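You operate a simulated robot arm through the tools that you are given. There is no shell and no other tool. Be economical: measure what you need, move in short steps, check, and stop when the job is done.

Carry out the task below with a simulated robot arm. There is one attempt and no reset: what you move stays moved.

Task
Dress the foot by the grey bend: rub off the fused grit, then tap the green blanking plug home.
Fine: stone first, then light mallet blows, no chips; put both tools back; the other plugs stay proud. Set down upright: rubbing stone. What is to be rubbed or washed off counts as gone when no trace of it is left.
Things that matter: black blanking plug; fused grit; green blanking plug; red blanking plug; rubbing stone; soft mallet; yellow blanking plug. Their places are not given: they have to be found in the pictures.

It is judged by the outcome, as a careful person would: the job done as asked, and still so three seconds after it is handed in. It fails if anything else is knocked over, pushed out of place, dropped, spilled or broken.

Robot
A 6-joint arm with a two-finger parallel gripper, fixed in place. Base frame: the origin is at the foot of the arm, x ahead of it, y to its left, z up; the work surface is at about z = 925. Lengths are in mm, angles in degrees, forces in N, time in s.
With the tool pointing down near the work surface it reaches from about 240 to 660 mm from the base axis. Its first joint turns from -66.0 to 66.0 degrees. Payload 2.9 kg.
The TCP is the grasp point between the finger pads, 30 mm short of the fingertips. In the tool frame z runs along the fingers and y along their closing line. The gripper opens to 110 mm. The fingers are 20 mm wide and 10 mm thick; the gripper's body (48 by 112 mm) begins 55 mm behind the TCP.
Orientation is told as [roll, pitch, yaw] about the base's x, y, z axes, in that order, counted from this pose: with the fingers straight down and closing along the base's y, the tool's x points along the base's -x, its y along +y and its z along -z.

Tools
- The arm moves only by the tool step_arm. Its argument "moves" is one flat list of numbers, 7 for each row, row after row: the gripper command, from -1 (shut) to 1 (fully open), values between in proportion, then the shift along the tool's x, y, z in mm, then the turn, a rotation vector about the tool's x, y, z in degrees. In form: [claw, x, y, z, rx, ry, rz, claw, x, y, z, rx, ry, rz, ...]. A call has 1 to 12 rows; each row is the pose to reach, as a shift and turn from the pose commanded when the call began, along the tool's axes at that moment. A row lasts 0.2 s, in which the tool goes at most 50 mm and 8.6 degrees; a call with a longer step from one row to the next is refused whole, and so is a gripper value outside its range. A pose out of reach is approached as far as the arm can. The call stops where the force on the tool passes 40 N (or 10 N more than at its start, if that is more) or the arm is blocked; 0.2 s more then pass. The fingers move at their own pace (about 108 mm/s each) and stop on an object; they squeeze with about 39 N. The grip force told is the motor's: it shows also when the fingers shut on nothing. Time passes only in rows, and 0.2 s behind the last, so rows that repeat a pose let the fingers close. It gives the time, the measured TCP pose, the force on the tool (base axes), the opening and the grip force at its end, in the units of the frame above (readings bear some noise), with the torque about the TCP (base axes, N m) and any sound that the robot's microphone picked up, and new pictures: "pictures" is both (left out), scene, wrist or none.
- Cameras (640 x 400 px; columns grow to the right, rows downward): "scene" is fixed at [72.7, 428.8, 1384.9]; the picture's right is [-0.81, -0.59, 0.00], its down [-0.33, 0.45, -0.83] and it looks along [0.49, -0.67, -0.55] (base axes); focal length 216 px, centre (320, 200). "wrist" rides on the gripper at [72, 17, -103] in the tool frame; the picture's right is [-0.23, 0.97, 0.00], its down [-0.76, -0.18, -0.62] and it looks along [-0.61, -0.14, 0.78] (tool axes); focal length 222 px, centre (320, 200).
- probe_pixels(camera, pixels): there is no depth. For up to 12 entries [column, row, z] of the newest picture of that camera ("zoom" is the newest enlarged one), the place [x, y] in the base frame at which the ray of that pixel passes the height z, good to about 3 mm. The clock stands still meanwhile.
- close_up(camera, box): a new picture of the part [left, top, right, bottom] of that camera's present view, enlarged. The clock stands still meanwhile.
- close_job(): hands the job in; it is judged then, once.

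Keep the steps short. Do not move on a guess: measure, check each grasp and each placing, and mend mistakes. In all there are 80 turns and 200 pictures (those below and enlarged ones count). Leave the gripper open and the arm clear of the work at the hand-in unless told otherwise, and finish with a single line.

The tools are called after "Emit:" by a JSON object that holds its "method" and its "body". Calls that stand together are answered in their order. step_arm: Moves the arm, as the interface text tells. Its arguments: {"type":"object","properties":{"moves":{"type":"array"},"pictures":{"type":"string","enum":["both","scene","wrist","none"]}},"required":["moves"]} The other tools are called the same way: probe_pixels (camera, pixels) gives the place at which the rays of pixels pass given heights; close_up (camera, box) takes an enlarged picture of a part of a camera's view; close_job () hands the job in.

At the start:

```text
time: 0.0
eef_pos: [381.1, 72.8, 1296.1]
tool_rot: [0.0, 0.0, 0.0]
force: [1.0, -0.6, 0.5]
ft_torque: [0.01, 0.01, -0.01]
grip_width: 109.9
grip_force: 0.0
```

scene: 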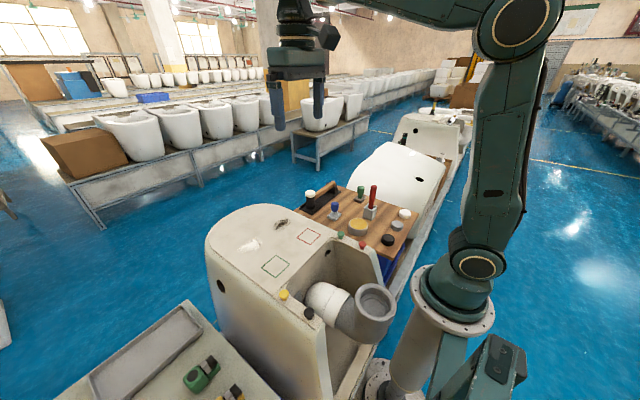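
wrist: 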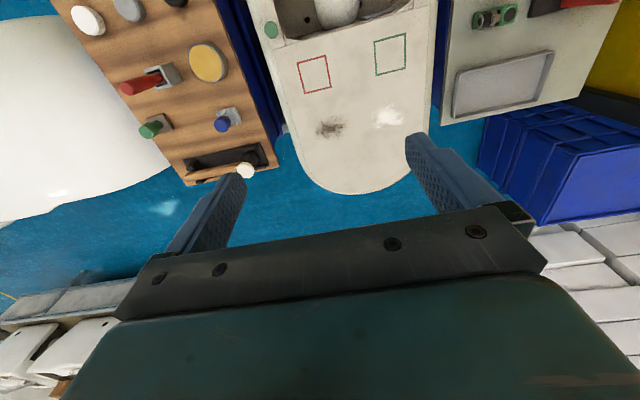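

I see a toilet foot with a grey bend, plugs at its corners, and a tool board with several handled items. I will enlarge the key areas first.

Emit:
{"method": "close_up", "body": {"camera": "scene", "box": [200, 180, 440, 330]}}

Emit:
{"method": "close_up", "body": {"camera": "wrist", "box": [60, 0, 300, 190]}}

Emit:
{"method": "close_up", "body": {"camera": "wrist", "box": [240, 0, 480, 150]}}

```text
2.67 times, centred on (320, 255) of scene
```

zoom: 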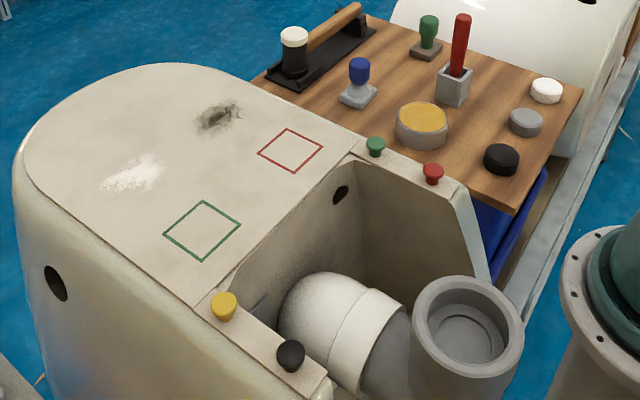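

```text
2.11 times, centred on (180, 95) of wrist
```

zoom: 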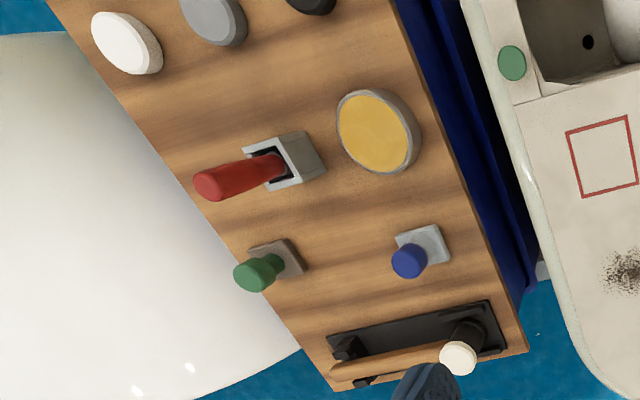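

```text
2.67 times, centred on (360, 75) of wrist
```

zoom: 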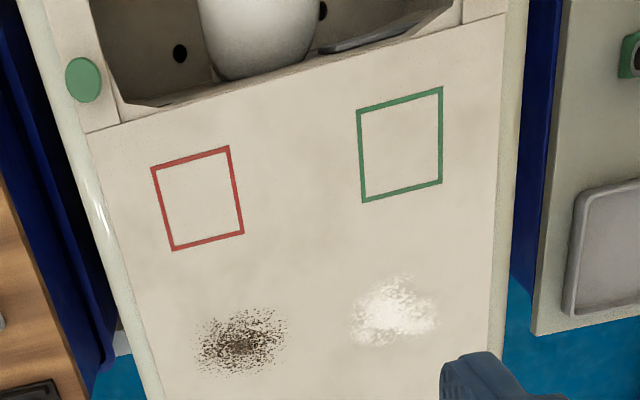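

Next I triangulate heights: the same points seen in both cameras at several heights. Points: green plug scene (340,234)/wrist (271,30); dark patch scene (282,224)/wrist (331,128); blue knob scene (335,207)/wrist (222,124).

Emit:
{"method": "probe_pixels", "body": {"camera": "scene", "pixels": [[340.5, 234, 925], [340.5, 234, 1000], [281, 224, 925], [281, 224, 1000], [250, 245, 925], [250, 245, 1000], [354, 227, 925], [354, 227, 1000], [301, 216, 925], [309, 238, 925], [276, 266, 925], [284, 295, 925]]}}

Emit:
{"method": "probe_pixels", "body": {"camera": "wrist", "pixels": [[271, 30, 925], [271, 30, 1000], [331, 128, 925], [331, 128, 1000], [388, 117, 925], [388, 117, 1000], [208, 62, 925], [208, 62, 1000], [313, 74, 925], [390, 54, 925], [222, 124, 925], [153, 128, 925]]}}

```text
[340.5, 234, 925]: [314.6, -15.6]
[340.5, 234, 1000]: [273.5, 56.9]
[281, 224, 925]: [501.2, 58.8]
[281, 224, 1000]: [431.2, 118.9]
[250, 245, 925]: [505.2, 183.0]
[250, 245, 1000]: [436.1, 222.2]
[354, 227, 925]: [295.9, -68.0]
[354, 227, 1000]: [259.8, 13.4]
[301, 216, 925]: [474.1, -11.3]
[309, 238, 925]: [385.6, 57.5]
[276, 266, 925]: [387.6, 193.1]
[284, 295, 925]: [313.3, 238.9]
```

```text
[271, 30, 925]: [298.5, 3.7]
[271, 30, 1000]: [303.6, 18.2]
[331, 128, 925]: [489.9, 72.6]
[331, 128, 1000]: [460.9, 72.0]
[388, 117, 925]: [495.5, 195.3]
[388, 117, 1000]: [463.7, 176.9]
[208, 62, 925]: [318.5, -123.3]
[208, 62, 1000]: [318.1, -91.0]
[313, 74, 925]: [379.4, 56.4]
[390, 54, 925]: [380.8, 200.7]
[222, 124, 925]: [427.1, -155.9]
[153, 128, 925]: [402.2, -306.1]
```

Foot top lies at z≈925, green plug near (303,8), dark patch near (490,70), white patch near (497,193); the board is lower (≈845). I move above the board, tilting the camera down, to look at the tools closely.

Emit:
{"method": "step_arm", "body": {"moves": [1, -3, -37, 24, 0, 5, 0, 1, -6, -74, 48, 0, 10, 0, 1, -9, -111, 72, 0, 15, 0, 1, -12, -148, 96, 0, 20, 0, 1, -16, -185, 120, 0, 25, 0, 1, -20, -223, 146, 0, 30, 0, 1, -20, -223, 146, 0, 30, 0], "pictures": "both"}}

```text
time: 1.6
eef_pos: [401.2, -151.6, 1149.8]
tool_rot: [0.0, 30.0, -0.1]
force: [0.1, -0.4, 0.2]
ft_torque: [0.0, 0.02, -0.04]
grip_width: 110.2
grip_force: 0.0
```

scene: 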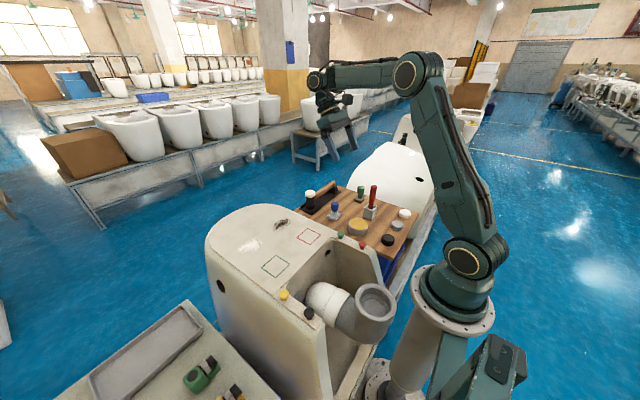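
wrist: 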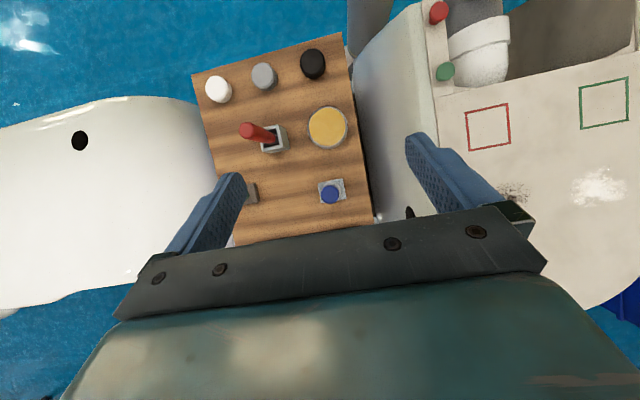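

Zooming in on the tools and on the side table.

Emit:
{"method": "close_up", "body": {"camera": "wrist", "box": [190, 30, 370, 245]}}

Emit:
{"method": "close_up", "body": {"camera": "scene", "box": [295, 180, 415, 255]}}

Emit:
{"method": "close_up", "body": {"camera": "scene", "box": [80, 300, 260, 400]}}

Emit:
{"method": "close_up", "body": {"camera": "scene", "box": [215, 205, 315, 270]}}

```text
1.86 times, centred on (280, 138) of wrist
```

zoom: 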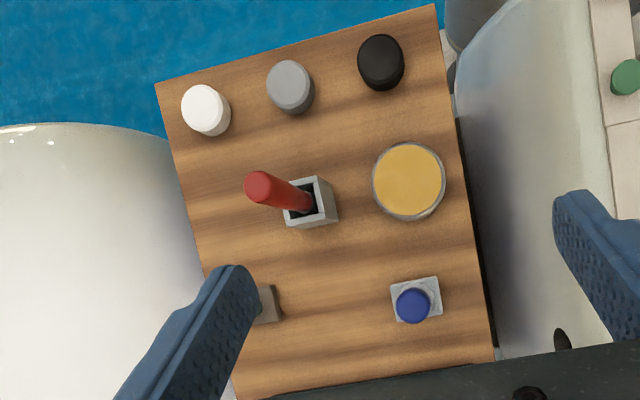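

```text
5.33 times, centred on (355, 218) of scene
```

zoom: 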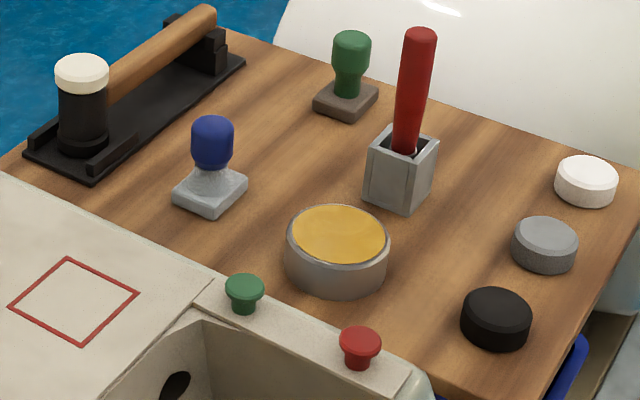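

```text
3.56 times, centred on (170, 350) of scene
```

zoom: 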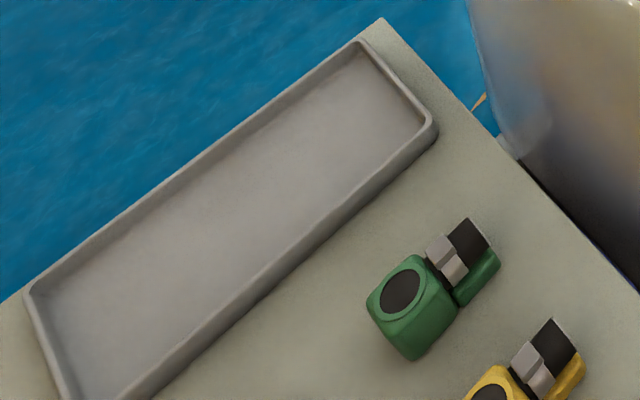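

```text
6.15 times, centred on (265, 238) of scene
```

zoom: 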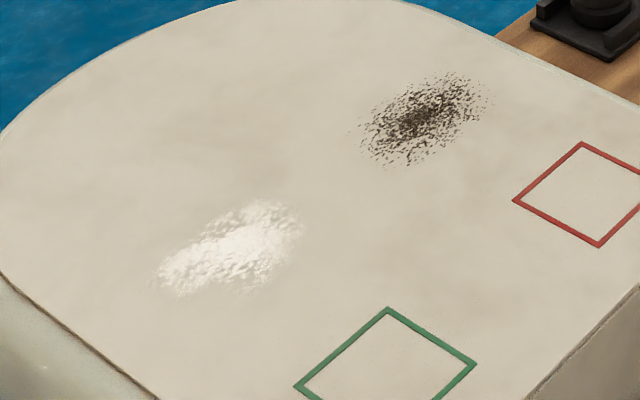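

Closer looks at the two knobbed blocks and the discs.

Emit:
{"method": "close_up", "body": {"camera": "scene", "box": [322, 182, 370, 224]}}

Emit:
{"method": "step_arm", "body": {"moves": [1, 20, -17, 0, 0, 4, 0, 1, 40, -34, 0, 0, 8, 0, 1, 60, -50, 0, 0, 8, 0, 1, 60, -50, 0, 0, 8, 0], "pictures": "wrist"}}

```text
9.52 times, centred on (346, 203) of scene
```

zoom: 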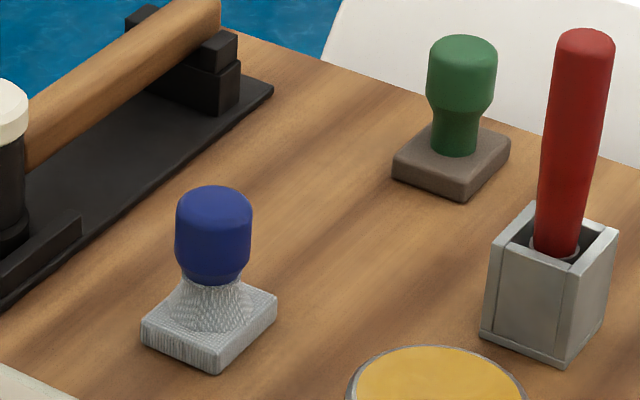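

```text
time: 2.1
eef_pos: [383.2, -170.9, 1160.5]
tool_rot: [0.0, 33.6, -0.3]
force: [0.0, -3.6, -18.2]
ft_torque: [0.35, -0.06, 0.02]
grip_width: 109.9
grip_force: 0.1
out of reach, approached as far as the arm can: row 2
stopped in row 2: the force on the tool passed its limit at 76 N (the readings are from after the stop); the commanded pose is now the measured one
```

wrist: 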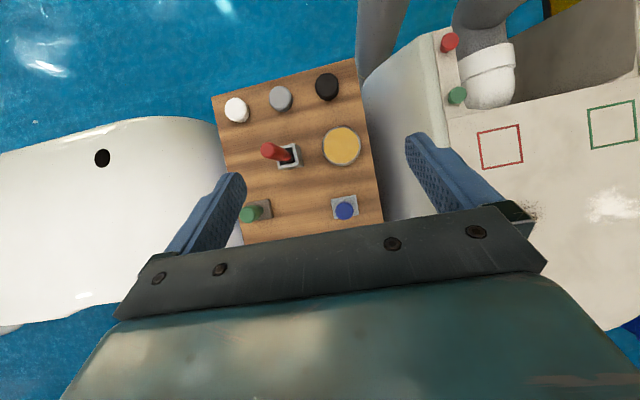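

The blue-handled block is a wire brush; the green-handled grey-brown block is the rubbing stone; the black/white-headed wooden-handled tool in the cradle is the mallet. The tilted pose hit a reach limit with nothing touched. I straighten the tool and view mallet and stone from above.

Emit:
{"method": "step_arm", "body": {"moves": [1, 0, 0, 0, 0, -8.4, 0, 1, 0, 0, 0, 0, -16.8, 0, 1, 0, 0, 0, 0, -25.2, 0, 1, 0, 0, 0, 0, -33.6, 0, 1, 25, -25, 11, 0, -33.6, 0, 1, 50, -60, 21, 0, -33.6, 0, 1, 50, -60, 21, 0, -33.6, 0], "pictures": "both"}}

```text
time: 3.7
eef_pos: [348.7, -243.0, 1216.8]
tool_rot: [0.2, 0.3, -0.4]
force: [0.2, 0.2, 0.9]
ft_torque: [0.01, -0.03, -0.01]
grip_width: 110.0
grip_force: 0.1
out of reach, approached as far as the arm can: row 3, 4, 5, 6, 7
```

scene: 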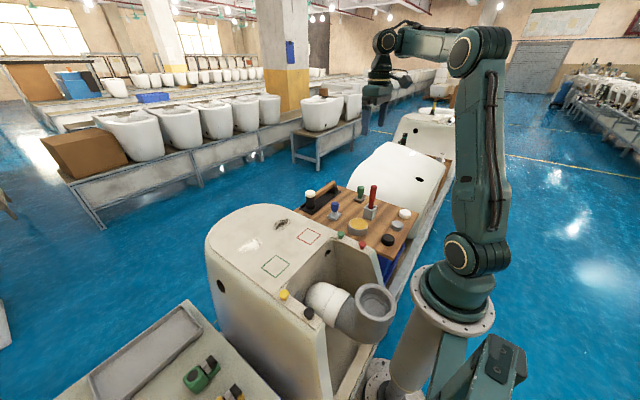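
wrist: 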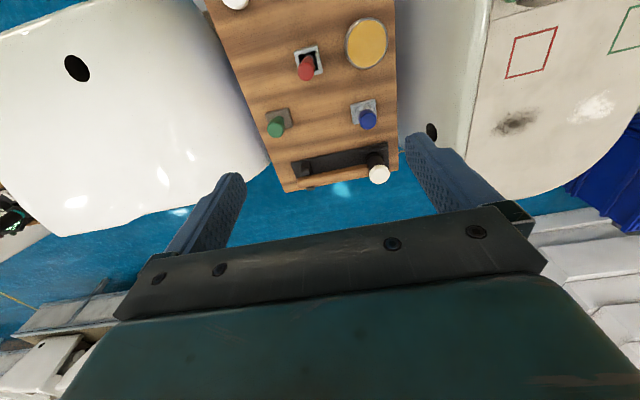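

Good view. I enlarge it and measure.

Emit:
{"method": "close_up", "body": {"camera": "wrist", "box": [230, 60, 420, 200]}}

Emit:
{"method": "close_up", "body": {"camera": "scene", "box": [295, 175, 425, 260]}}

```text
2.86 times, centred on (325, 130) of wrist
```

zoom: 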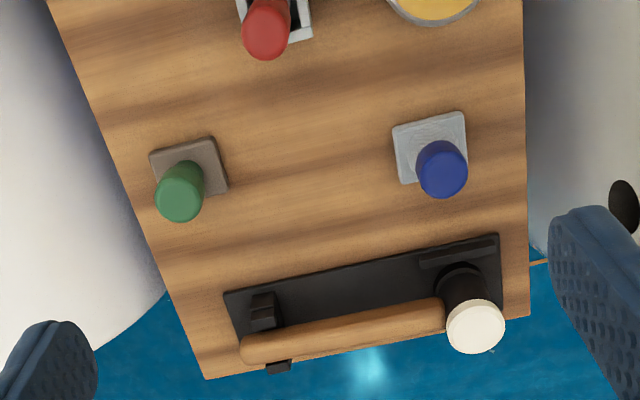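

```text
4.71 times, centred on (360, 218) of scene
```

zoom: 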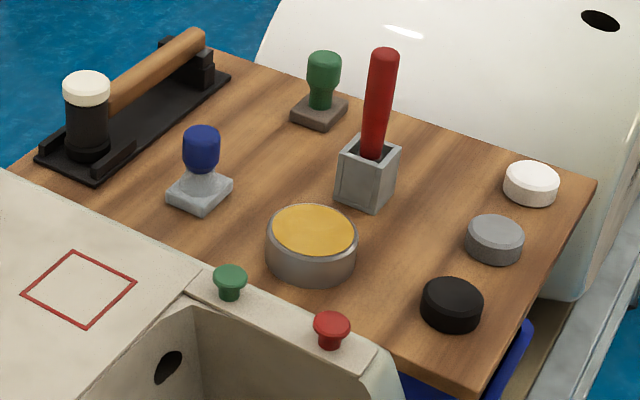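

I measure matching points: tray corners, stone base corners, green knob top, mallet head top, handle end, in both pictures.

Emit:
{"method": "probe_pixels", "body": {"camera": "zoom", "pixels": [[97, 180, 845], [97, 180, 860], [231, 78, 845], [231, 78, 860], [322, 128, 845], [322, 128, 860], [323, 60, 900], [323, 60, 925], [87, 82, 900], [87, 82, 925], [195, 38, 900], [195, 38, 925]]}}

Emit:
{"method": "probe_pixels", "body": {"camera": "wrist", "pixels": [[388.0, 141.9, 845], [388.0, 141.9, 860], [291.4, 162.2, 845], [291.4, 162.2, 860], [288.4, 108, 845], [288.4, 108, 860], [276, 130.7, 900], [276, 130.7, 925], [379.3, 174.1, 900], [379.3, 174.1, 925], [299.5, 182.5, 900], [299.5, 182.5, 925]]}}

```text
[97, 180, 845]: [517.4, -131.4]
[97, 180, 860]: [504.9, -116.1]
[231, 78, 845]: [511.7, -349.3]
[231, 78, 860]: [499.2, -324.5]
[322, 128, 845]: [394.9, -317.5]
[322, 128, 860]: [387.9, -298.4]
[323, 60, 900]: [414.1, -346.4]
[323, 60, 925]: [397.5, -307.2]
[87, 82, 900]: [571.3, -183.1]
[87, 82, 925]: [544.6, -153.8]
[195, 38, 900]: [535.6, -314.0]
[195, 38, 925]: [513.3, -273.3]
```

```text
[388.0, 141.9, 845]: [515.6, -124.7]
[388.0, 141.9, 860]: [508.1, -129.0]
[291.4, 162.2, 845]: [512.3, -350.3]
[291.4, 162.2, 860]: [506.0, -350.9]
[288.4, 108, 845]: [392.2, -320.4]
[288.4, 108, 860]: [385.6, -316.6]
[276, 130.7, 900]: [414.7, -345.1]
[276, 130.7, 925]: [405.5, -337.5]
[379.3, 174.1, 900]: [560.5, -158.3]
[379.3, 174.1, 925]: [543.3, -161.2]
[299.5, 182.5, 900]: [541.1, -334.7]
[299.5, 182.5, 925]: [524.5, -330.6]
```

Stone knob top ≈(414,-346,900); mallet handle at z≈886 along y at x≈549, head at y≈-160. Next I measure the red handle and the neighbouring white piece for clearance, plus plug positions.

Emit:
{"method": "probe_pixels", "body": {"camera": "zoom", "pixels": [[384, 55, 925], [384, 55, 975], [230, 272, 925], [230, 272, 940], [331, 323, 925], [331, 323, 940], [598, 182, 838], [600, 20, 925], [600, 20, 850], [230, 297, 925]]}}

Emit:
{"method": "probe_pixels", "body": {"camera": "wrist", "pixels": [[306, 70.5, 925], [306, 70.5, 975], [77, 68, 925], [77, 68, 850], [285, 192, 838], [396, 175, 838], [235, 80, 838], [200, 30, 838]]}}

```text
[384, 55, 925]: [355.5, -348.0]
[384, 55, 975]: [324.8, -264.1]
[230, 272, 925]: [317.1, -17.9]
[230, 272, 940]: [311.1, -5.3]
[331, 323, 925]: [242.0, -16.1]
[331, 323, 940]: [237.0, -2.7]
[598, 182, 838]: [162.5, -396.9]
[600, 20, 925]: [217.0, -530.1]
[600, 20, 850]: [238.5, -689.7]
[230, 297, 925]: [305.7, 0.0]
```

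```text
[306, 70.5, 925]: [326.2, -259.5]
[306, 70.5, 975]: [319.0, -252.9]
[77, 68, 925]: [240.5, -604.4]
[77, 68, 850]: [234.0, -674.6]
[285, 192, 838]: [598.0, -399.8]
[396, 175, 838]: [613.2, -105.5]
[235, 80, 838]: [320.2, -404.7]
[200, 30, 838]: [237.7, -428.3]
```

Clearances are fine. I move above the stone at z≈1000 with fingers opened to about 52 mm.

Emit:
{"method": "step_arm", "body": {"moves": [-0.05, -11, -17, 36, 0, 0, 0, -0.05, -22, -34, 72, 0, 0, 0, -0.05, -33, -51, 108, 0, 0, 0, -0.05, -44, -68, 144, 0, 0, 0, -0.05, -55, -86, 180, 0, 0, 0, -0.05, -65, -103, 212, 0, 0, 0, -0.05, -65, -103, 212, 0, 0, 0], "pictures": "both"}}

```text
time: 5.3
eef_pos: [470.4, -397.0, 997.4]
tool_rot: [0.0, 0.3, -0.4]
force: [0.2, 0.2, -0.8]
ft_torque: [0.0, 0.02, 0.0]
grip_width: 52.5
grip_force: 0.1
out of reach, approached as far as the arm can: row 1, 2, 3, 4, 5, 6, 7
```

scene: 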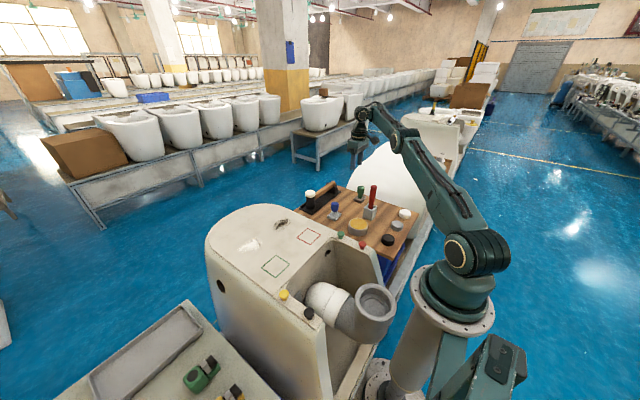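
wrist: 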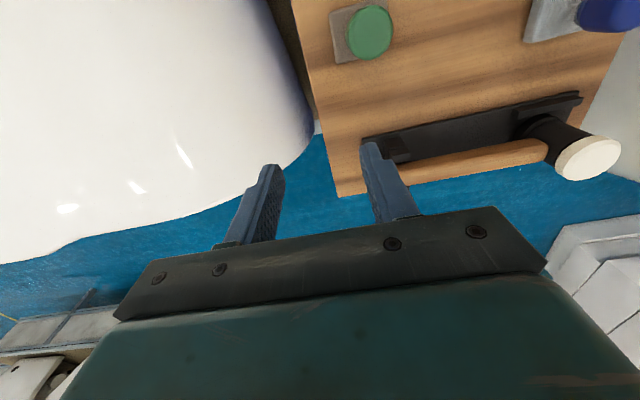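

The arm was held away from the target (reads (470,-397,997)); the commanded pose seems unreachable from this arm posture. I test by raising the command a little.

Emit:
{"method": "step_arm", "body": {"moves": [-0.05, -19, -12, -42, 0, 0, 0, -0.05, -19, -12, -42, 0, 0, 0], "pictures": "none"}}

```text
time: 5.9
eef_pos: [488.8, -408.1, 1038.9]
tool_rot: [-0.1, 0.2, -0.5]
force: [-0.1, -0.2, 0.5]
ft_torque: [-0.01, 0.0, 0.04]
grip_width: 52.3
grip_force: 0.1
```

The command follows the measured pose, so I now move to above the stone in small steps.

Emit:
{"method": "step_arm", "body": {"moves": [-0.05, 19, 15, 10, 0, 0, -0.5, -0.05, 38, 31, 20, 0, 0, -0.5, -0.05, 57, 47, 30, 0, 0, -0.5, -0.05, 75, 62, 39, 0, 0, -0.5, -0.05, 75, 62, 39, 0, 0, -0.5], "pictures": "wrist"}}

```text
time: 7.1
eef_pos: [462.7, -388.4, 1025.4]
tool_rot: [0.0, 0.2, 0.1]
force: [-0.4, -0.4, 0.4]
ft_torque: [0.01, 0.03, -0.02]
grip_width: 52.3
grip_force: 0.1
out of reach, approached as far as the arm can: row 2, 3, 4, 5
```

wrist: 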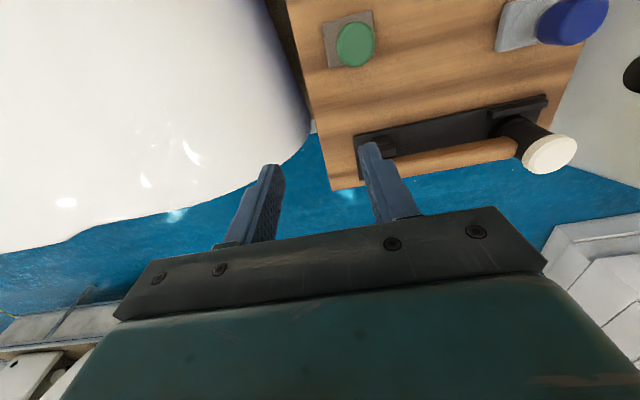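

The arm still refuses to come inward; I look at its posture to understand what limits it.

Emit:
{"method": "step_arm", "body": {"moves": [-0.05, 0, 0, 0, 0, 0, 0], "pictures": "scene"}}

Emit:
{"method": "close_up", "body": {"camera": "scene", "box": [330, 80, 540, 400]}}

```text
time: 7.5
eef_pos: [462.5, -386.6, 1024.9]
tool_rot: [0.1, 0.2, 0.0]
force: [0.5, 0.3, 0.0]
ft_torque: [0.0, -0.01, 0.01]
grip_width: 52.4
grip_force: 0.1
```

scene: 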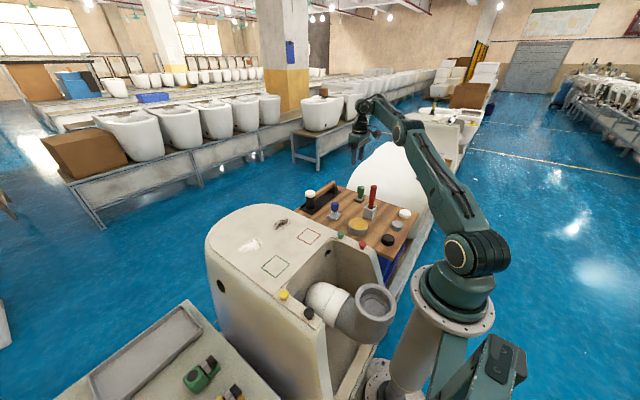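

```text
1.25 times, centred on (435, 240) of scene
```

zoom: 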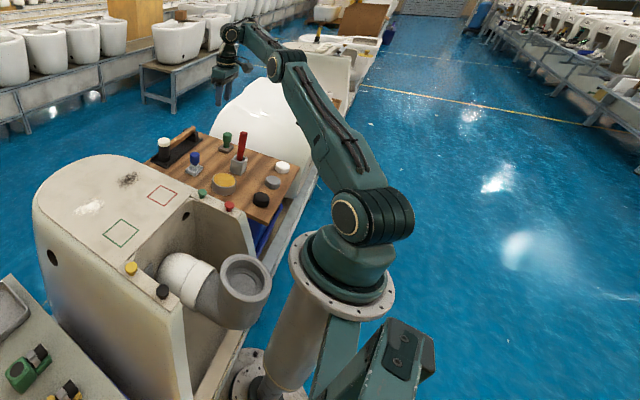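

The limit points all lie on one line, consistent with a joint limit tied to the tool's yaw (or the first joint). I test by turning the tool 14° about its axis while going toward the stone.

Emit:
{"method": "step_arm", "body": {"moves": [-0.05, 0, 0, 0, 0, 0, 7, -0.05, 0, 0, 0, 0, 0, 14, -0.05, 15, 12, 8, 0, 0, 14, -0.05, 30, 25, 16, 0, 0, 14, -0.05, 48, 41, 24, 0, 0, 14, -0.05, 48, 41, 24, 0, 0, 14], "pictures": "wrist"}}

```text
time: 8.9
eef_pos: [462.8, -387.6, 1024.4]
tool_rot: [-0.1, 0.2, -13.9]
force: [-0.6, 0.2, 0.9]
ft_torque: [-0.01, -0.01, 0.01]
grip_width: 52.4
grip_force: 0.0
out of reach, approached as far as the arm can: row 3, 4, 5, 6
```

wrist: 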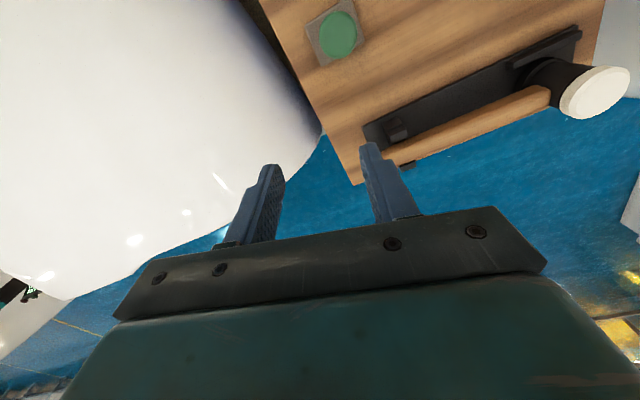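

Yaw isn't the limit. I test the alternative: moving along +y (first-joint limit would allow this).

Emit:
{"method": "step_arm", "body": {"moves": [-0.05, 12, 17, 0, 0, 0, -7, -0.05, 25, 33, 0, 0, 0, -14, -0.05, 38, 50, 0, 0, 0, -14, -0.05, 50.6, 66.7, 0, 0, 0, -14, -0.05, 50.6, 66.7, 0, 0, 0, -14], "pictures": "none"}}

```text
time: 10.1
eef_pos: [475.5, -349.1, 1052.6]
tool_rot: [0.0, 0.2, 0.1]
force: [-0.7, -0.6, 0.6]
ft_torque: [0.01, -0.03, -0.01]
grip_width: 52.3
grip_force: 0.1
out of reach, approached as far as the arm can: row 1, 2, 3, 4, 5
```

The limit behaves like the elbow in this posture. I go back up to the start region and test descending straight ahead, to see whether the posture itself is the problem.

Emit:
{"method": "step_arm", "body": {"moves": [-0.05, 0, 0, -45, 0, 0, 0, -0.05, 0, 0, -90, 0, 0, 0, -0.05, 0, 0, -135, 0, 0, 0, -0.05, 5, 45, -150, 0, 0, 0, -0.05, 10, 90, -160, 0, 0, 0, -0.05, 15, 135, -170, 0, 0, 0, -0.05, 20, 180, -180, 0, 0, 0, -0.05, 25, 225, -190, 0, 0, 0, -0.05, 25, 270, -200, 0, 0, 0, -0.05, 25, 315, -200, 0, 0, 0, -0.05, 25, 360, -200, 0, 0, 0, -0.05, 25, 400, -200, 0, 0, 0], "pictures": "none"}}

Emit:
{"method": "step_arm", "body": {"moves": [-0.05, 0, 0, 45, 0, 0, 0, -0.05, 0, 0, 90, 0, 0, 0, -0.05, 0, 0, 135, 0, 0, 0, -0.05, 0, 0, 180, 0, 0, 0, -0.05, 0, 0, 180, 0, 0, 0], "pictures": "scene"}}

```text
time: 12.7
eef_pos: [450.9, 50.4, 1250.4]
tool_rot: [-0.1, 0.1, 0.0]
force: [-0.5, 0.0, -0.4]
ft_torque: [-0.01, 0.01, 0.0]
grip_width: 52.2
grip_force: 0.1
```

```text
time: 13.9
eef_pos: [450.2, 50.8, 1069.8]
tool_rot: [-0.1, 0.1, 0.1]
force: [-1.4, -0.7, -0.2]
ft_torque: [0.03, 0.0, -0.03]
grip_width: 52.5
grip_force: 0.1
```

scene: 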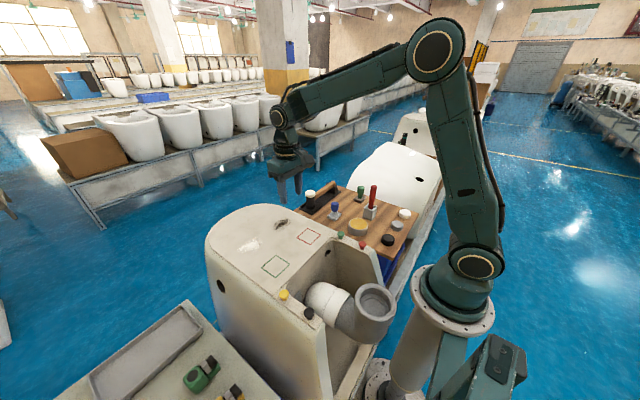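

Descending works here (450,51,1070). From this posture I sweep across to the stone at this height.

Emit:
{"method": "step_arm", "body": {"moves": [-0.05, 0, -45, 0, 0, 0, 0, -0.05, 0, -90, 0, 0, 0, 0, -0.05, 0, -135, 0, 0, 0, 0, -0.05, 5, -180, 0, 0, 0, 0, -0.05, 10, -225, 0, 0, 0, 0, -0.05, 15, -270, 0, 0, 0, 0, -0.05, 15, -270, 0, 0, 0, 0], "pictures": "scene"}}

```text
time: 15.5
eef_pos: [435.2, -220.4, 1069.9]
tool_rot: [-0.1, 0.2, 0.1]
force: [0.2, -0.6, -0.8]
ft_torque: [0.03, 0.01, 0.02]
grip_width: 52.4
grip_force: 0.0
```

scene: 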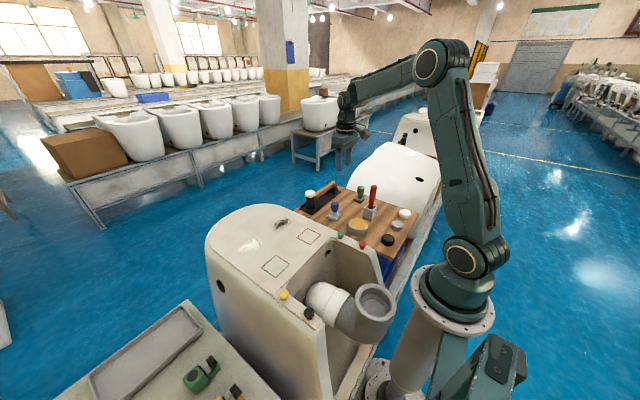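

Fine so far. I continue gradually to the stone.

Emit:
{"method": "step_arm", "body": {"moves": [-0.05, 5, -40, 20, 0, 0, 0, -0.05, 12, -80, 40, 0, 0, 0, -0.05, 21, -110, 60, 0, 0, 0, -0.05, 21, -126, 70, 0, 0, 0, -0.05, 21, -126, 70, 0, 0, 0], "pictures": "wrist"}}

```text
time: 16.7
eef_pos: [414.9, -345.4, 1000.6]
tool_rot: [-0.2, 0.2, 0.0]
force: [-0.5, 0.8, 0.0]
ft_torque: [0.0, 0.0, -0.01]
grip_width: 51.9
grip_force: 0.1
```

wrist: 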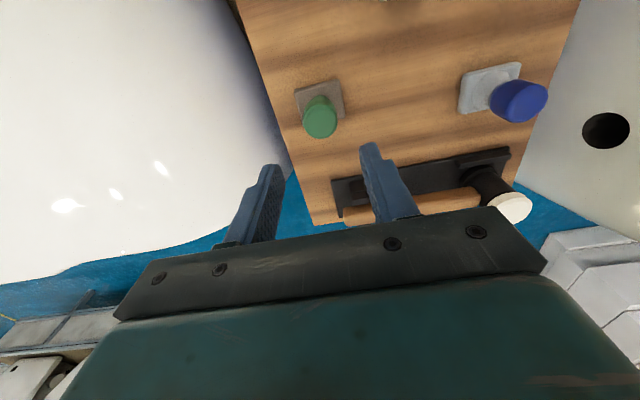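

Reached. I re-measure the green knob here: top centre at (319,115) and stone base corners.

Emit:
{"method": "close_up", "body": {"camera": "wrist", "box": [270, 60, 370, 150]}}

Emit:
{"method": "probe_pixels", "body": {"camera": "wrist", "pixels": [[319, 118, 900], [319, 118, 890], [294, 90, 846], [337, 80, 846], [345, 112, 846]]}}

```text
4.44 times, centred on (320, 105) of wrist
```

zoom: 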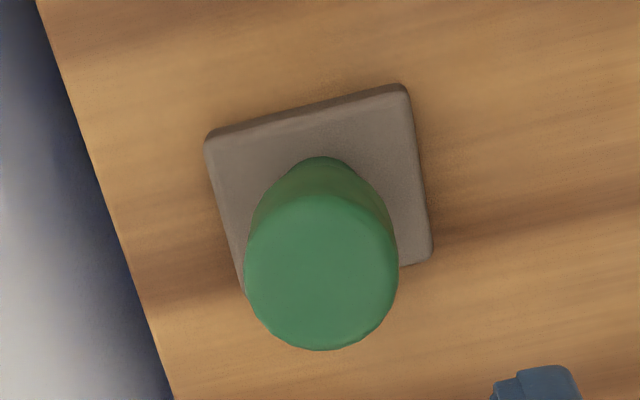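

```text
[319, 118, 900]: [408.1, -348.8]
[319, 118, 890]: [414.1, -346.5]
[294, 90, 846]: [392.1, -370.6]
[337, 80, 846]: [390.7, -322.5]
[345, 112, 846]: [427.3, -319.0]
```

Knob axis ≈(411,-347), top ≈898. I descend to TCP z≈886 and close.

Emit:
{"method": "step_arm", "body": {"moves": [-0.05, 4, -1.5, 40, 0, 0, 0, -0.05, 4, -1.5, 75, 0, 0, 0, -0.05, 4, -1.5, 100, 0, 0, 0, -0.05, 4, -1.5, 114, 0, 0, 0, -0.05, 4, -1.5, 114, 0, 0, 0], "pictures": "both"}}

Emit:
{"method": "close_up", "body": {"camera": "scene", "box": [320, 160, 410, 220]}}

```text
time: 17.9
eef_pos: [410.8, -348.0, 887.3]
tool_rot: [-0.1, 0.1, 0.2]
force: [0.2, 0.7, 0.3]
ft_torque: [-0.03, -0.01, 0.02]
grip_width: 52.3
grip_force: 0.0
```

scene: 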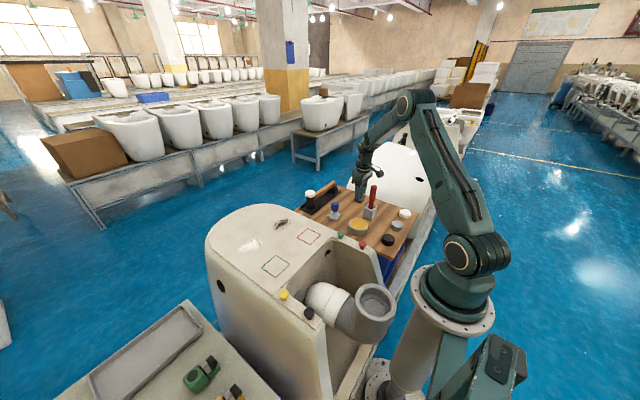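
wrist: 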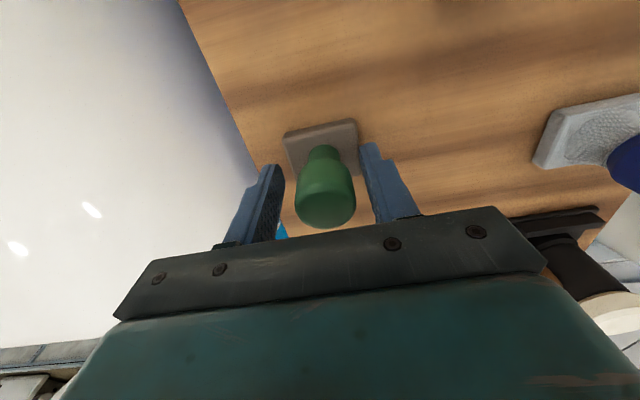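

```text
6.67 times, centred on (365, 190) of scene
```

zoom: 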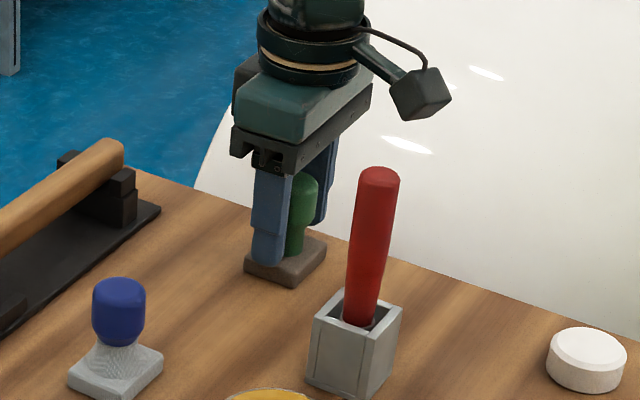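

Knob is between the fingers. I close.

Emit:
{"method": "step_arm", "body": {"moves": [-1, 0, 0, 0, 0, 0, 0, -1, 0, 0, 0, 0, 0, 0, -1, 0, 0, 0, 0, 0, 0], "pictures": "wrist"}}

Emit:
{"method": "close_up", "body": {"camera": "wrist", "box": [220, 90, 420, 250]}}

```text
time: 18.7
eef_pos: [411.6, -348.6, 887.2]
tool_rot: [-0.1, 0.1, 0.1]
force: [-0.4, -1.2, 0.1]
ft_torque: [0.0, -0.03, -0.01]
grip_width: 30.3
grip_force: 39.0
```

wrist: 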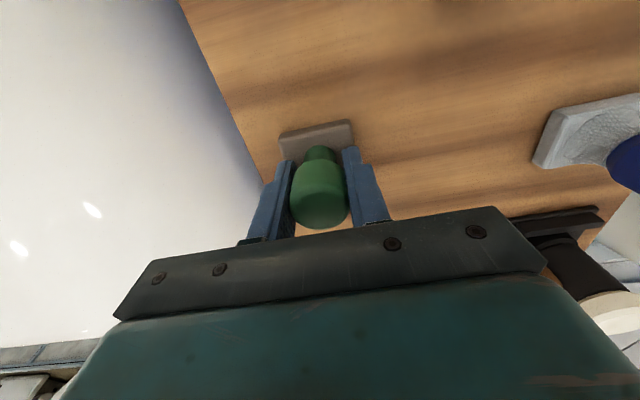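

```text
2.50 times, centred on (320, 170) of wrist
```

zoom: 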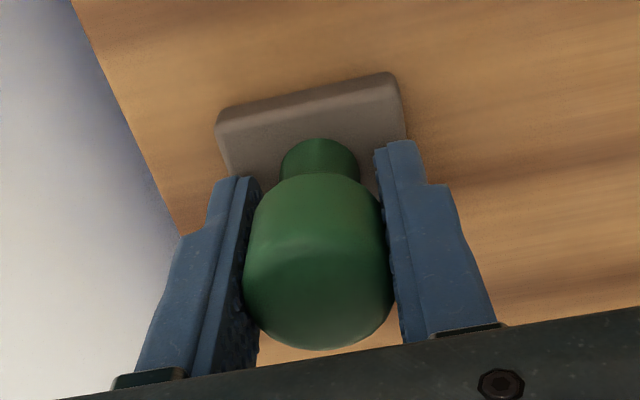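

Gripped firmly (30.3 mm, 39 N); set-down reference is (411.6,-348.6,887.2). I lift and carry towards the foot at a safe height.

Emit:
{"method": "step_arm", "body": {"moves": [-1, 0, 0, -30, 0, 0, 0, -1, 0, 0, -75, 0, 0, 0, -1, 0, 0, -120, 0, 0, 0, -1, -5, 30, -150, 0, 0, 0, -1, -12, 75, -165, 0, 0, 0, -1, -20, 120, -175, 0, 0, 0, -1, -20, 165, -175, 0, 0, 0, -1, -20, 210, -175, 0, 0, 0, -1, -20, 255, -175, 0, 0, 0, -1, -20, 300, -175, 0, 0, 0, -1, -20, 345, -175, 0, 0, 0, -1, -20, 345, -175, 0, 0, 0], "pictures": "both"}}

```text
time: 21.3
eef_pos: [429.3, -1.9, 1061.2]
tool_rot: [-0.1, 0.0, 0.0]
force: [0.0, 0.4, -0.8]
ft_torque: [0.0, 0.02, -0.03]
grip_width: 30.6
grip_force: 38.9
```

scene: 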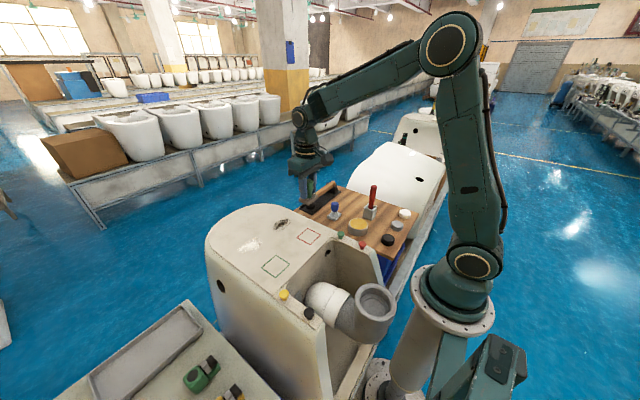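
wrist: 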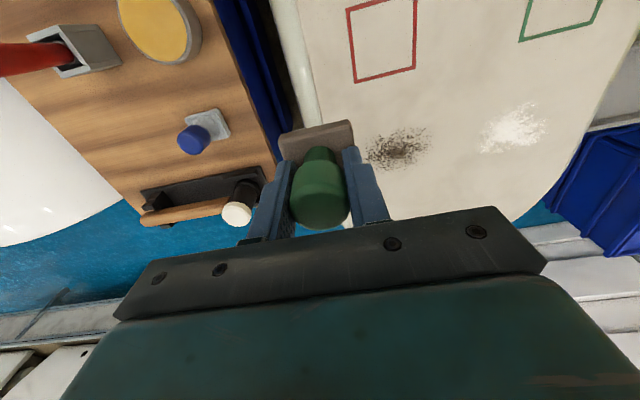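

Stone held well. I measure the grit's extent from both cameras.

Emit:
{"method": "probe_pixels", "body": {"camera": "wrist", "pixels": [[398, 147, 925], [398, 147, 943], [366, 152, 935], [434, 134, 935], [400, 126, 935], [394, 169, 935], [351, 8, 925], [351, 8, 943], [357, 82, 925], [357, 82, 943]]}}

Emit:
{"method": "probe_pixels", "body": {"camera": "scene", "pixels": [[282, 224, 925], [282, 224, 943], [325, 237, 925], [325, 237, 943], [308.5, 228, 925], [308.5, 228, 943], [297, 238, 925], [297, 238, 943]]}}

Emit:
{"method": "close_up", "body": {"camera": "scene", "box": [260, 205, 340, 255]}}

```text
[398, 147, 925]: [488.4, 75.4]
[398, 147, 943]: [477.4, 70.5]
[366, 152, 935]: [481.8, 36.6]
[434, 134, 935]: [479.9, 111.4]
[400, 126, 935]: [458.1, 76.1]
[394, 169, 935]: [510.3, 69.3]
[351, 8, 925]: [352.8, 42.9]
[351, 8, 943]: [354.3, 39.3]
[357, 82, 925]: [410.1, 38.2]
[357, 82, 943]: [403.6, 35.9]
```

```text
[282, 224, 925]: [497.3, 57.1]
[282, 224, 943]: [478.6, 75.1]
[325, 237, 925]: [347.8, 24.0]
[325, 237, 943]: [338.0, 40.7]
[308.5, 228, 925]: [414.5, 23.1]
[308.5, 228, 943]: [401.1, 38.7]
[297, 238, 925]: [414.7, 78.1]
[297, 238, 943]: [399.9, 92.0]
```

```text
8.00 times, centred on (300, 230) of scene
```

zoom: 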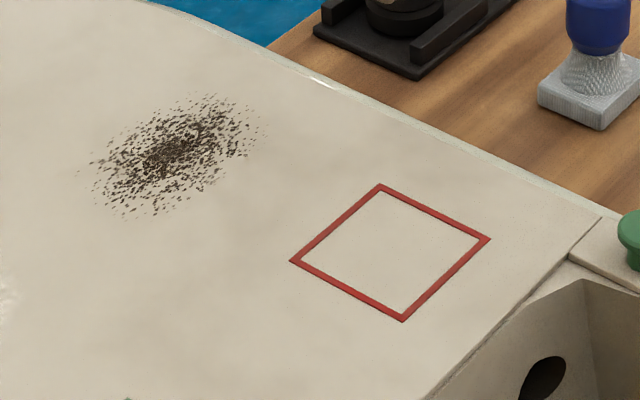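

Foot top ≈941; grit spans about x 452–510, y 35–112, centre (478,72). I go above it and lower toward contact.

Emit:
{"method": "step_arm", "body": {"moves": [-1, -20, 30, 15, 0, 0, 0, -1, -49, 74, 30, 0, 0, 0, -1, -49, 74, 50, 0, 0, 0, -1, -49, 74, 60, 0, 0, 0, -1, -49, 74, 63, 0, 0, 0, -1, -49, 74, 63, 0, 0, 0], "pictures": "scene"}}

Emit:
{"method": "close_up", "body": {"camera": "scene", "box": [240, 170, 340, 250]}}

```text
refused: row 2 steps farther than a row can; nothing moved
```

```text
5.00 times, centred on (290, 210) of scene
```

zoom: 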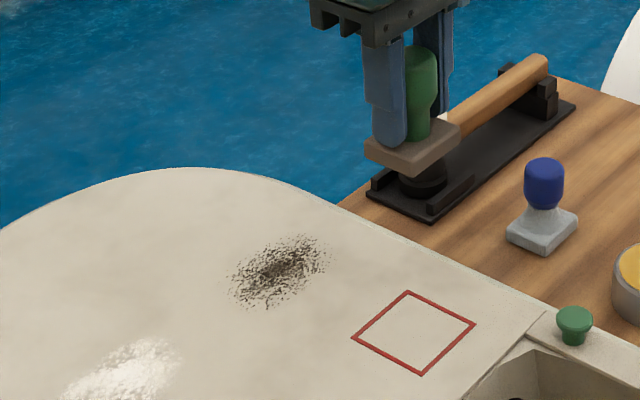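

One row was too long; I resend with smaller steps.

Emit:
{"method": "step_arm", "body": {"moves": [-1, -16, 25, 10, 0, 0, 0, -1, -32, 50, 20, 0, 0, 0, -1, -49, 74, 35, 0, 0, 0, -1, -49, 74, 50, 0, 0, 0, -1, -49, 74, 60, 0, 0, 0, -1, -49, 74, 60, 0, 0, 0], "pictures": "scene"}}

Emit:
{"method": "close_up", "body": {"camera": "scene", "box": [240, 170, 340, 250]}}

```text
time: 22.7
eef_pos: [478.7, 70.9, 1000.9]
tool_rot: [-0.1, 0.1, 0.1]
force: [0.7, -0.2, -1.1]
ft_torque: [0.02, 0.0, 0.03]
grip_width: 30.3
grip_force: 39.2
```

scene: 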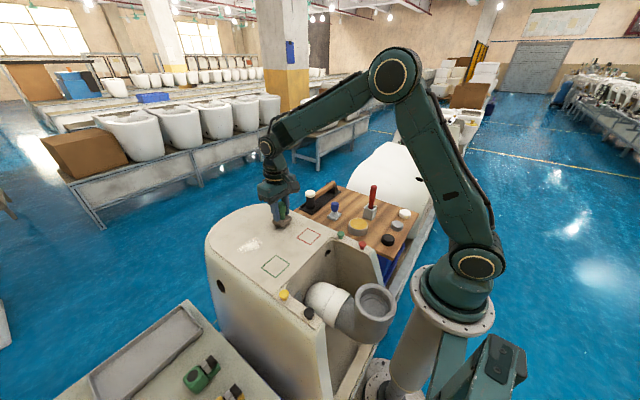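

```text
5.00 times, centred on (290, 210) of scene
```

zoom: 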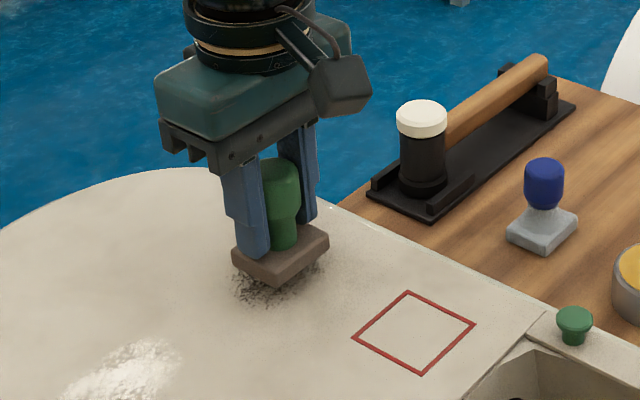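

The stone is just above the grit. I lower in 1 mm rows, feeling for contact.

Emit:
{"method": "step_arm", "body": {"moves": [-1, 0, 0, 2, 0, 0, 0, -1, 0, 0, 4, 0, 0, 0, -1, 0, 0, 5, 0, 0, 0, -1, 0, 0, 6, 0, 0, 0, -1, 0, 0, 7, 0, 0, 0], "pictures": "none"}}

```text
time: 23.9
eef_pos: [477.9, 71.0, 995.9]
tool_rot: [-0.1, 0.1, 0.0]
force: [-0.4, -0.3, -0.5]
ft_torque: [0.03, 0.01, -0.06]
grip_width: 30.5
grip_force: 38.6
```

No contact yet; lower further.

Emit:
{"method": "step_arm", "body": {"moves": [-1, 0, 0, 1, 0, 0, 0, -1, 0, 0, 2, 0, 0, 0, -1, 0, 0, 3, 0, 0, 0], "pictures": "none"}}

```text
time: 24.7
eef_pos: [479.5, 70.1, 991.5]
tool_rot: [-0.2, 0.0, 0.2]
force: [0.0, 0.7, -1.8]
ft_torque: [0.0, 0.01, -0.03]
grip_width: 30.5
grip_force: 39.2
```

Emit:
{"method": "step_arm", "body": {"moves": [-1, 0, 0, 1, 0, 0, 0, -1, 0, 0, 2, 0, 0, 0], "pictures": "none"}}

```text
time: 25.3
eef_pos: [479.2, 71.1, 989.5]
tool_rot: [-0.1, 0.1, 0.1]
force: [-0.2, -0.4, -0.6]
ft_torque: [0.01, 0.04, 0.01]
grip_width: 30.6
grip_force: 39.3
```

Still free of contact; I look while continuing down slowly.

Emit:
{"method": "step_arm", "body": {"moves": [-1, 0, 0, 1, 0, 0, 0, -1, 0, 0, 2, 0, 0, 0, -1, 0, 0, 3, 0, 0, 0], "pictures": "none"}}

Emit:
{"method": "close_up", "body": {"camera": "scene", "box": [260, 190, 310, 240]}}

```text
time: 26.1
eef_pos: [480.1, 70.0, 985.3]
tool_rot: [-0.1, 0.1, 0.1]
force: [-1.3, 0.6, -1.4]
ft_torque: [0.01, -0.01, -0.02]
grip_width: 30.8
grip_force: 39.3
```

```text
8.00 times, centred on (285, 215) of scene
```

zoom: 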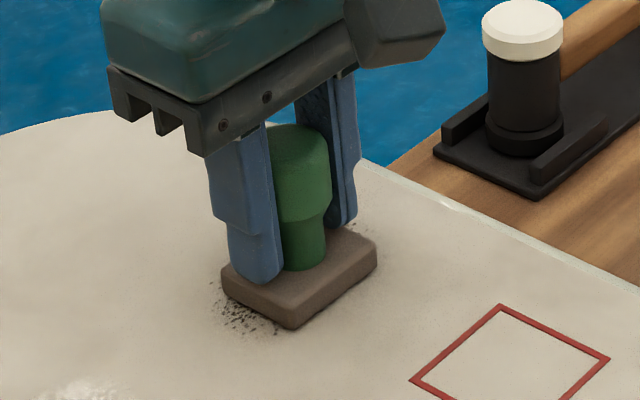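

Nearly touching. Two more millimetres.

Emit:
{"method": "step_arm", "body": {"moves": [-1, 0, 0, 1, 0, 0, 0, -1, 0, 0, 2, 0, 0, 0], "pictures": "none"}}

```text
time: 26.7
eef_pos: [479.3, 70.2, 985.5]
tool_rot: [0.0, 0.0, 0.1]
force: [-3.5, -0.5, 15.1]
ft_torque: [0.01, 0.34, -0.02]
grip_width: 30.3
grip_force: 39.2
```

Contact: 15 N at TCP z≈985.5. I rub with a serpentine of short strokes over the whole grit patch at this press.

Emit:
{"method": "step_arm", "body": {"moves": [-1, 0, -14, 0, 0, 0, 0, -1, 0, 4, 0, 0, 0, 0, -1, 0, 22, 0, 0, 0, 0, -1, 14, 22, 0, 0, 0, 0, -1, 14, 4, 0, 0, 0, 0, -1, 14, -14, 0, 0, 0, 0, -1, 0, -14, 0, 0, 0, 0, -1, -18, -14, 0, 0, 0, 0, -1, -18, 4, 0, 0, 0, 0, -1, -18, 22, 0, 0, 0, 0, -1, 0, 22, 0, 0, 0, 0, -1, 0, 0, 0, 0, 0, 0], "pictures": "scene"}}

Emit:
{"method": "close_up", "body": {"camera": "scene", "box": [250, 190, 310, 240]}}

```text
time: 29.3
eef_pos: [478.3, 71.6, 986.1]
tool_rot: [-0.1, 0.1, 0.3]
force: [-0.1, 8.2, 21.1]
ft_torque: [0.2, -0.04, 0.03]
grip_width: 30.3
grip_force: 39.1
```

scene: 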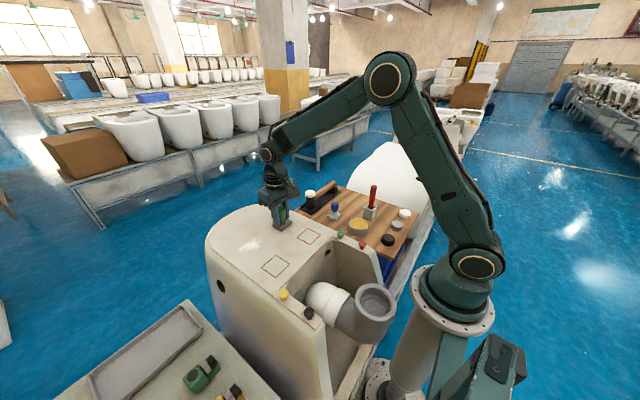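

```text
8.00 times, centred on (280, 215) of scene
```

zoom: 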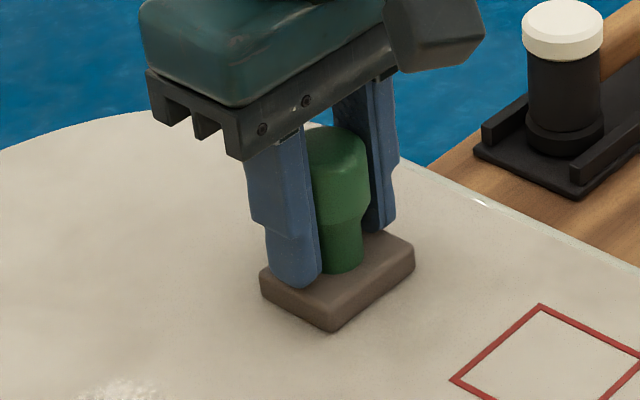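

The visible grit is fading. One more pass, then lift and inspect.

Emit:
{"method": "step_arm", "body": {"moves": [-1, 14, -10, 0, 0, 0, 0, -1, -4, -10, 0, 0, 0, 0, -1, -20, -10, 0, 0, 0, 0, -1, -20, 8, 0, 0, 0, 0, -1, 0, 8, 0, 0, 0, 0, -1, 14, 8, 0, 0, 0, 0, -1, 14, 24, 0, 0, 0, 0, -1, -4, 24, 0, 0, 0, 0, -1, -20, 24, 0, 0, 0, 0, -1, 0, 10, 0, 0, 0, 0, -1, 0, 0, 0, 0, 0, 0, -1, 0, 0, -20, 0, 0, 0], "pictures": "none"}}

Emit:
{"method": "step_arm", "body": {"moves": [-1, 0, -40, -20, 0, 0, 0, -1, 15, -85, -40, 0, 0, 0, -1, 30, -130, -50, 0, 0, 0, -1, 30, -130, -50, 0, 0, 0], "pictures": "both"}}

Emit:
{"method": "close_up", "body": {"camera": "scene", "box": [250, 200, 310, 240]}}

Emit:
{"method": "close_up", "body": {"camera": "wrist", "box": [340, 60, 540, 190]}}

```text
time: 31.9
eef_pos: [478.5, 69.5, 1002.6]
tool_rot: [-0.1, 0.4, 0.0]
force: [-0.4, 0.0, -1.2]
ft_torque: [0.01, -0.01, 0.03]
grip_width: 30.3
grip_force: 39.3
```

```text
refused: row 2 steps farther than a row can; nothing moved
```

```text
10.00 times, centred on (280, 220) of scene
```

zoom: 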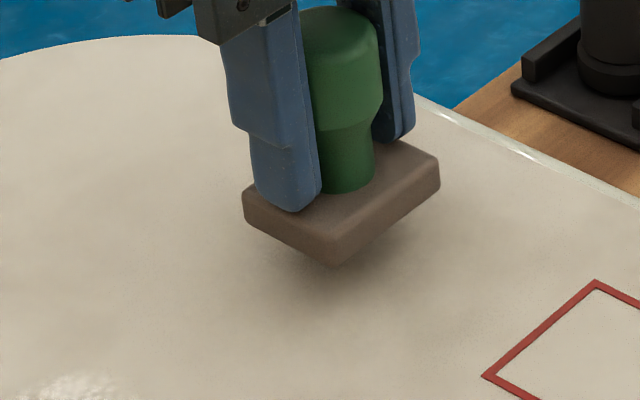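

```text
3.08 times, centred on (440, 125) of wrist
```

zoom: 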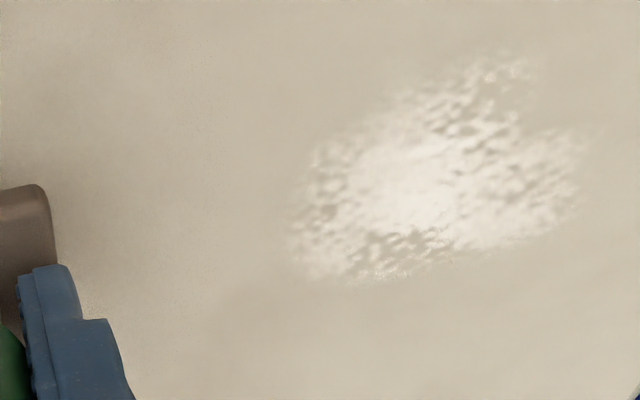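

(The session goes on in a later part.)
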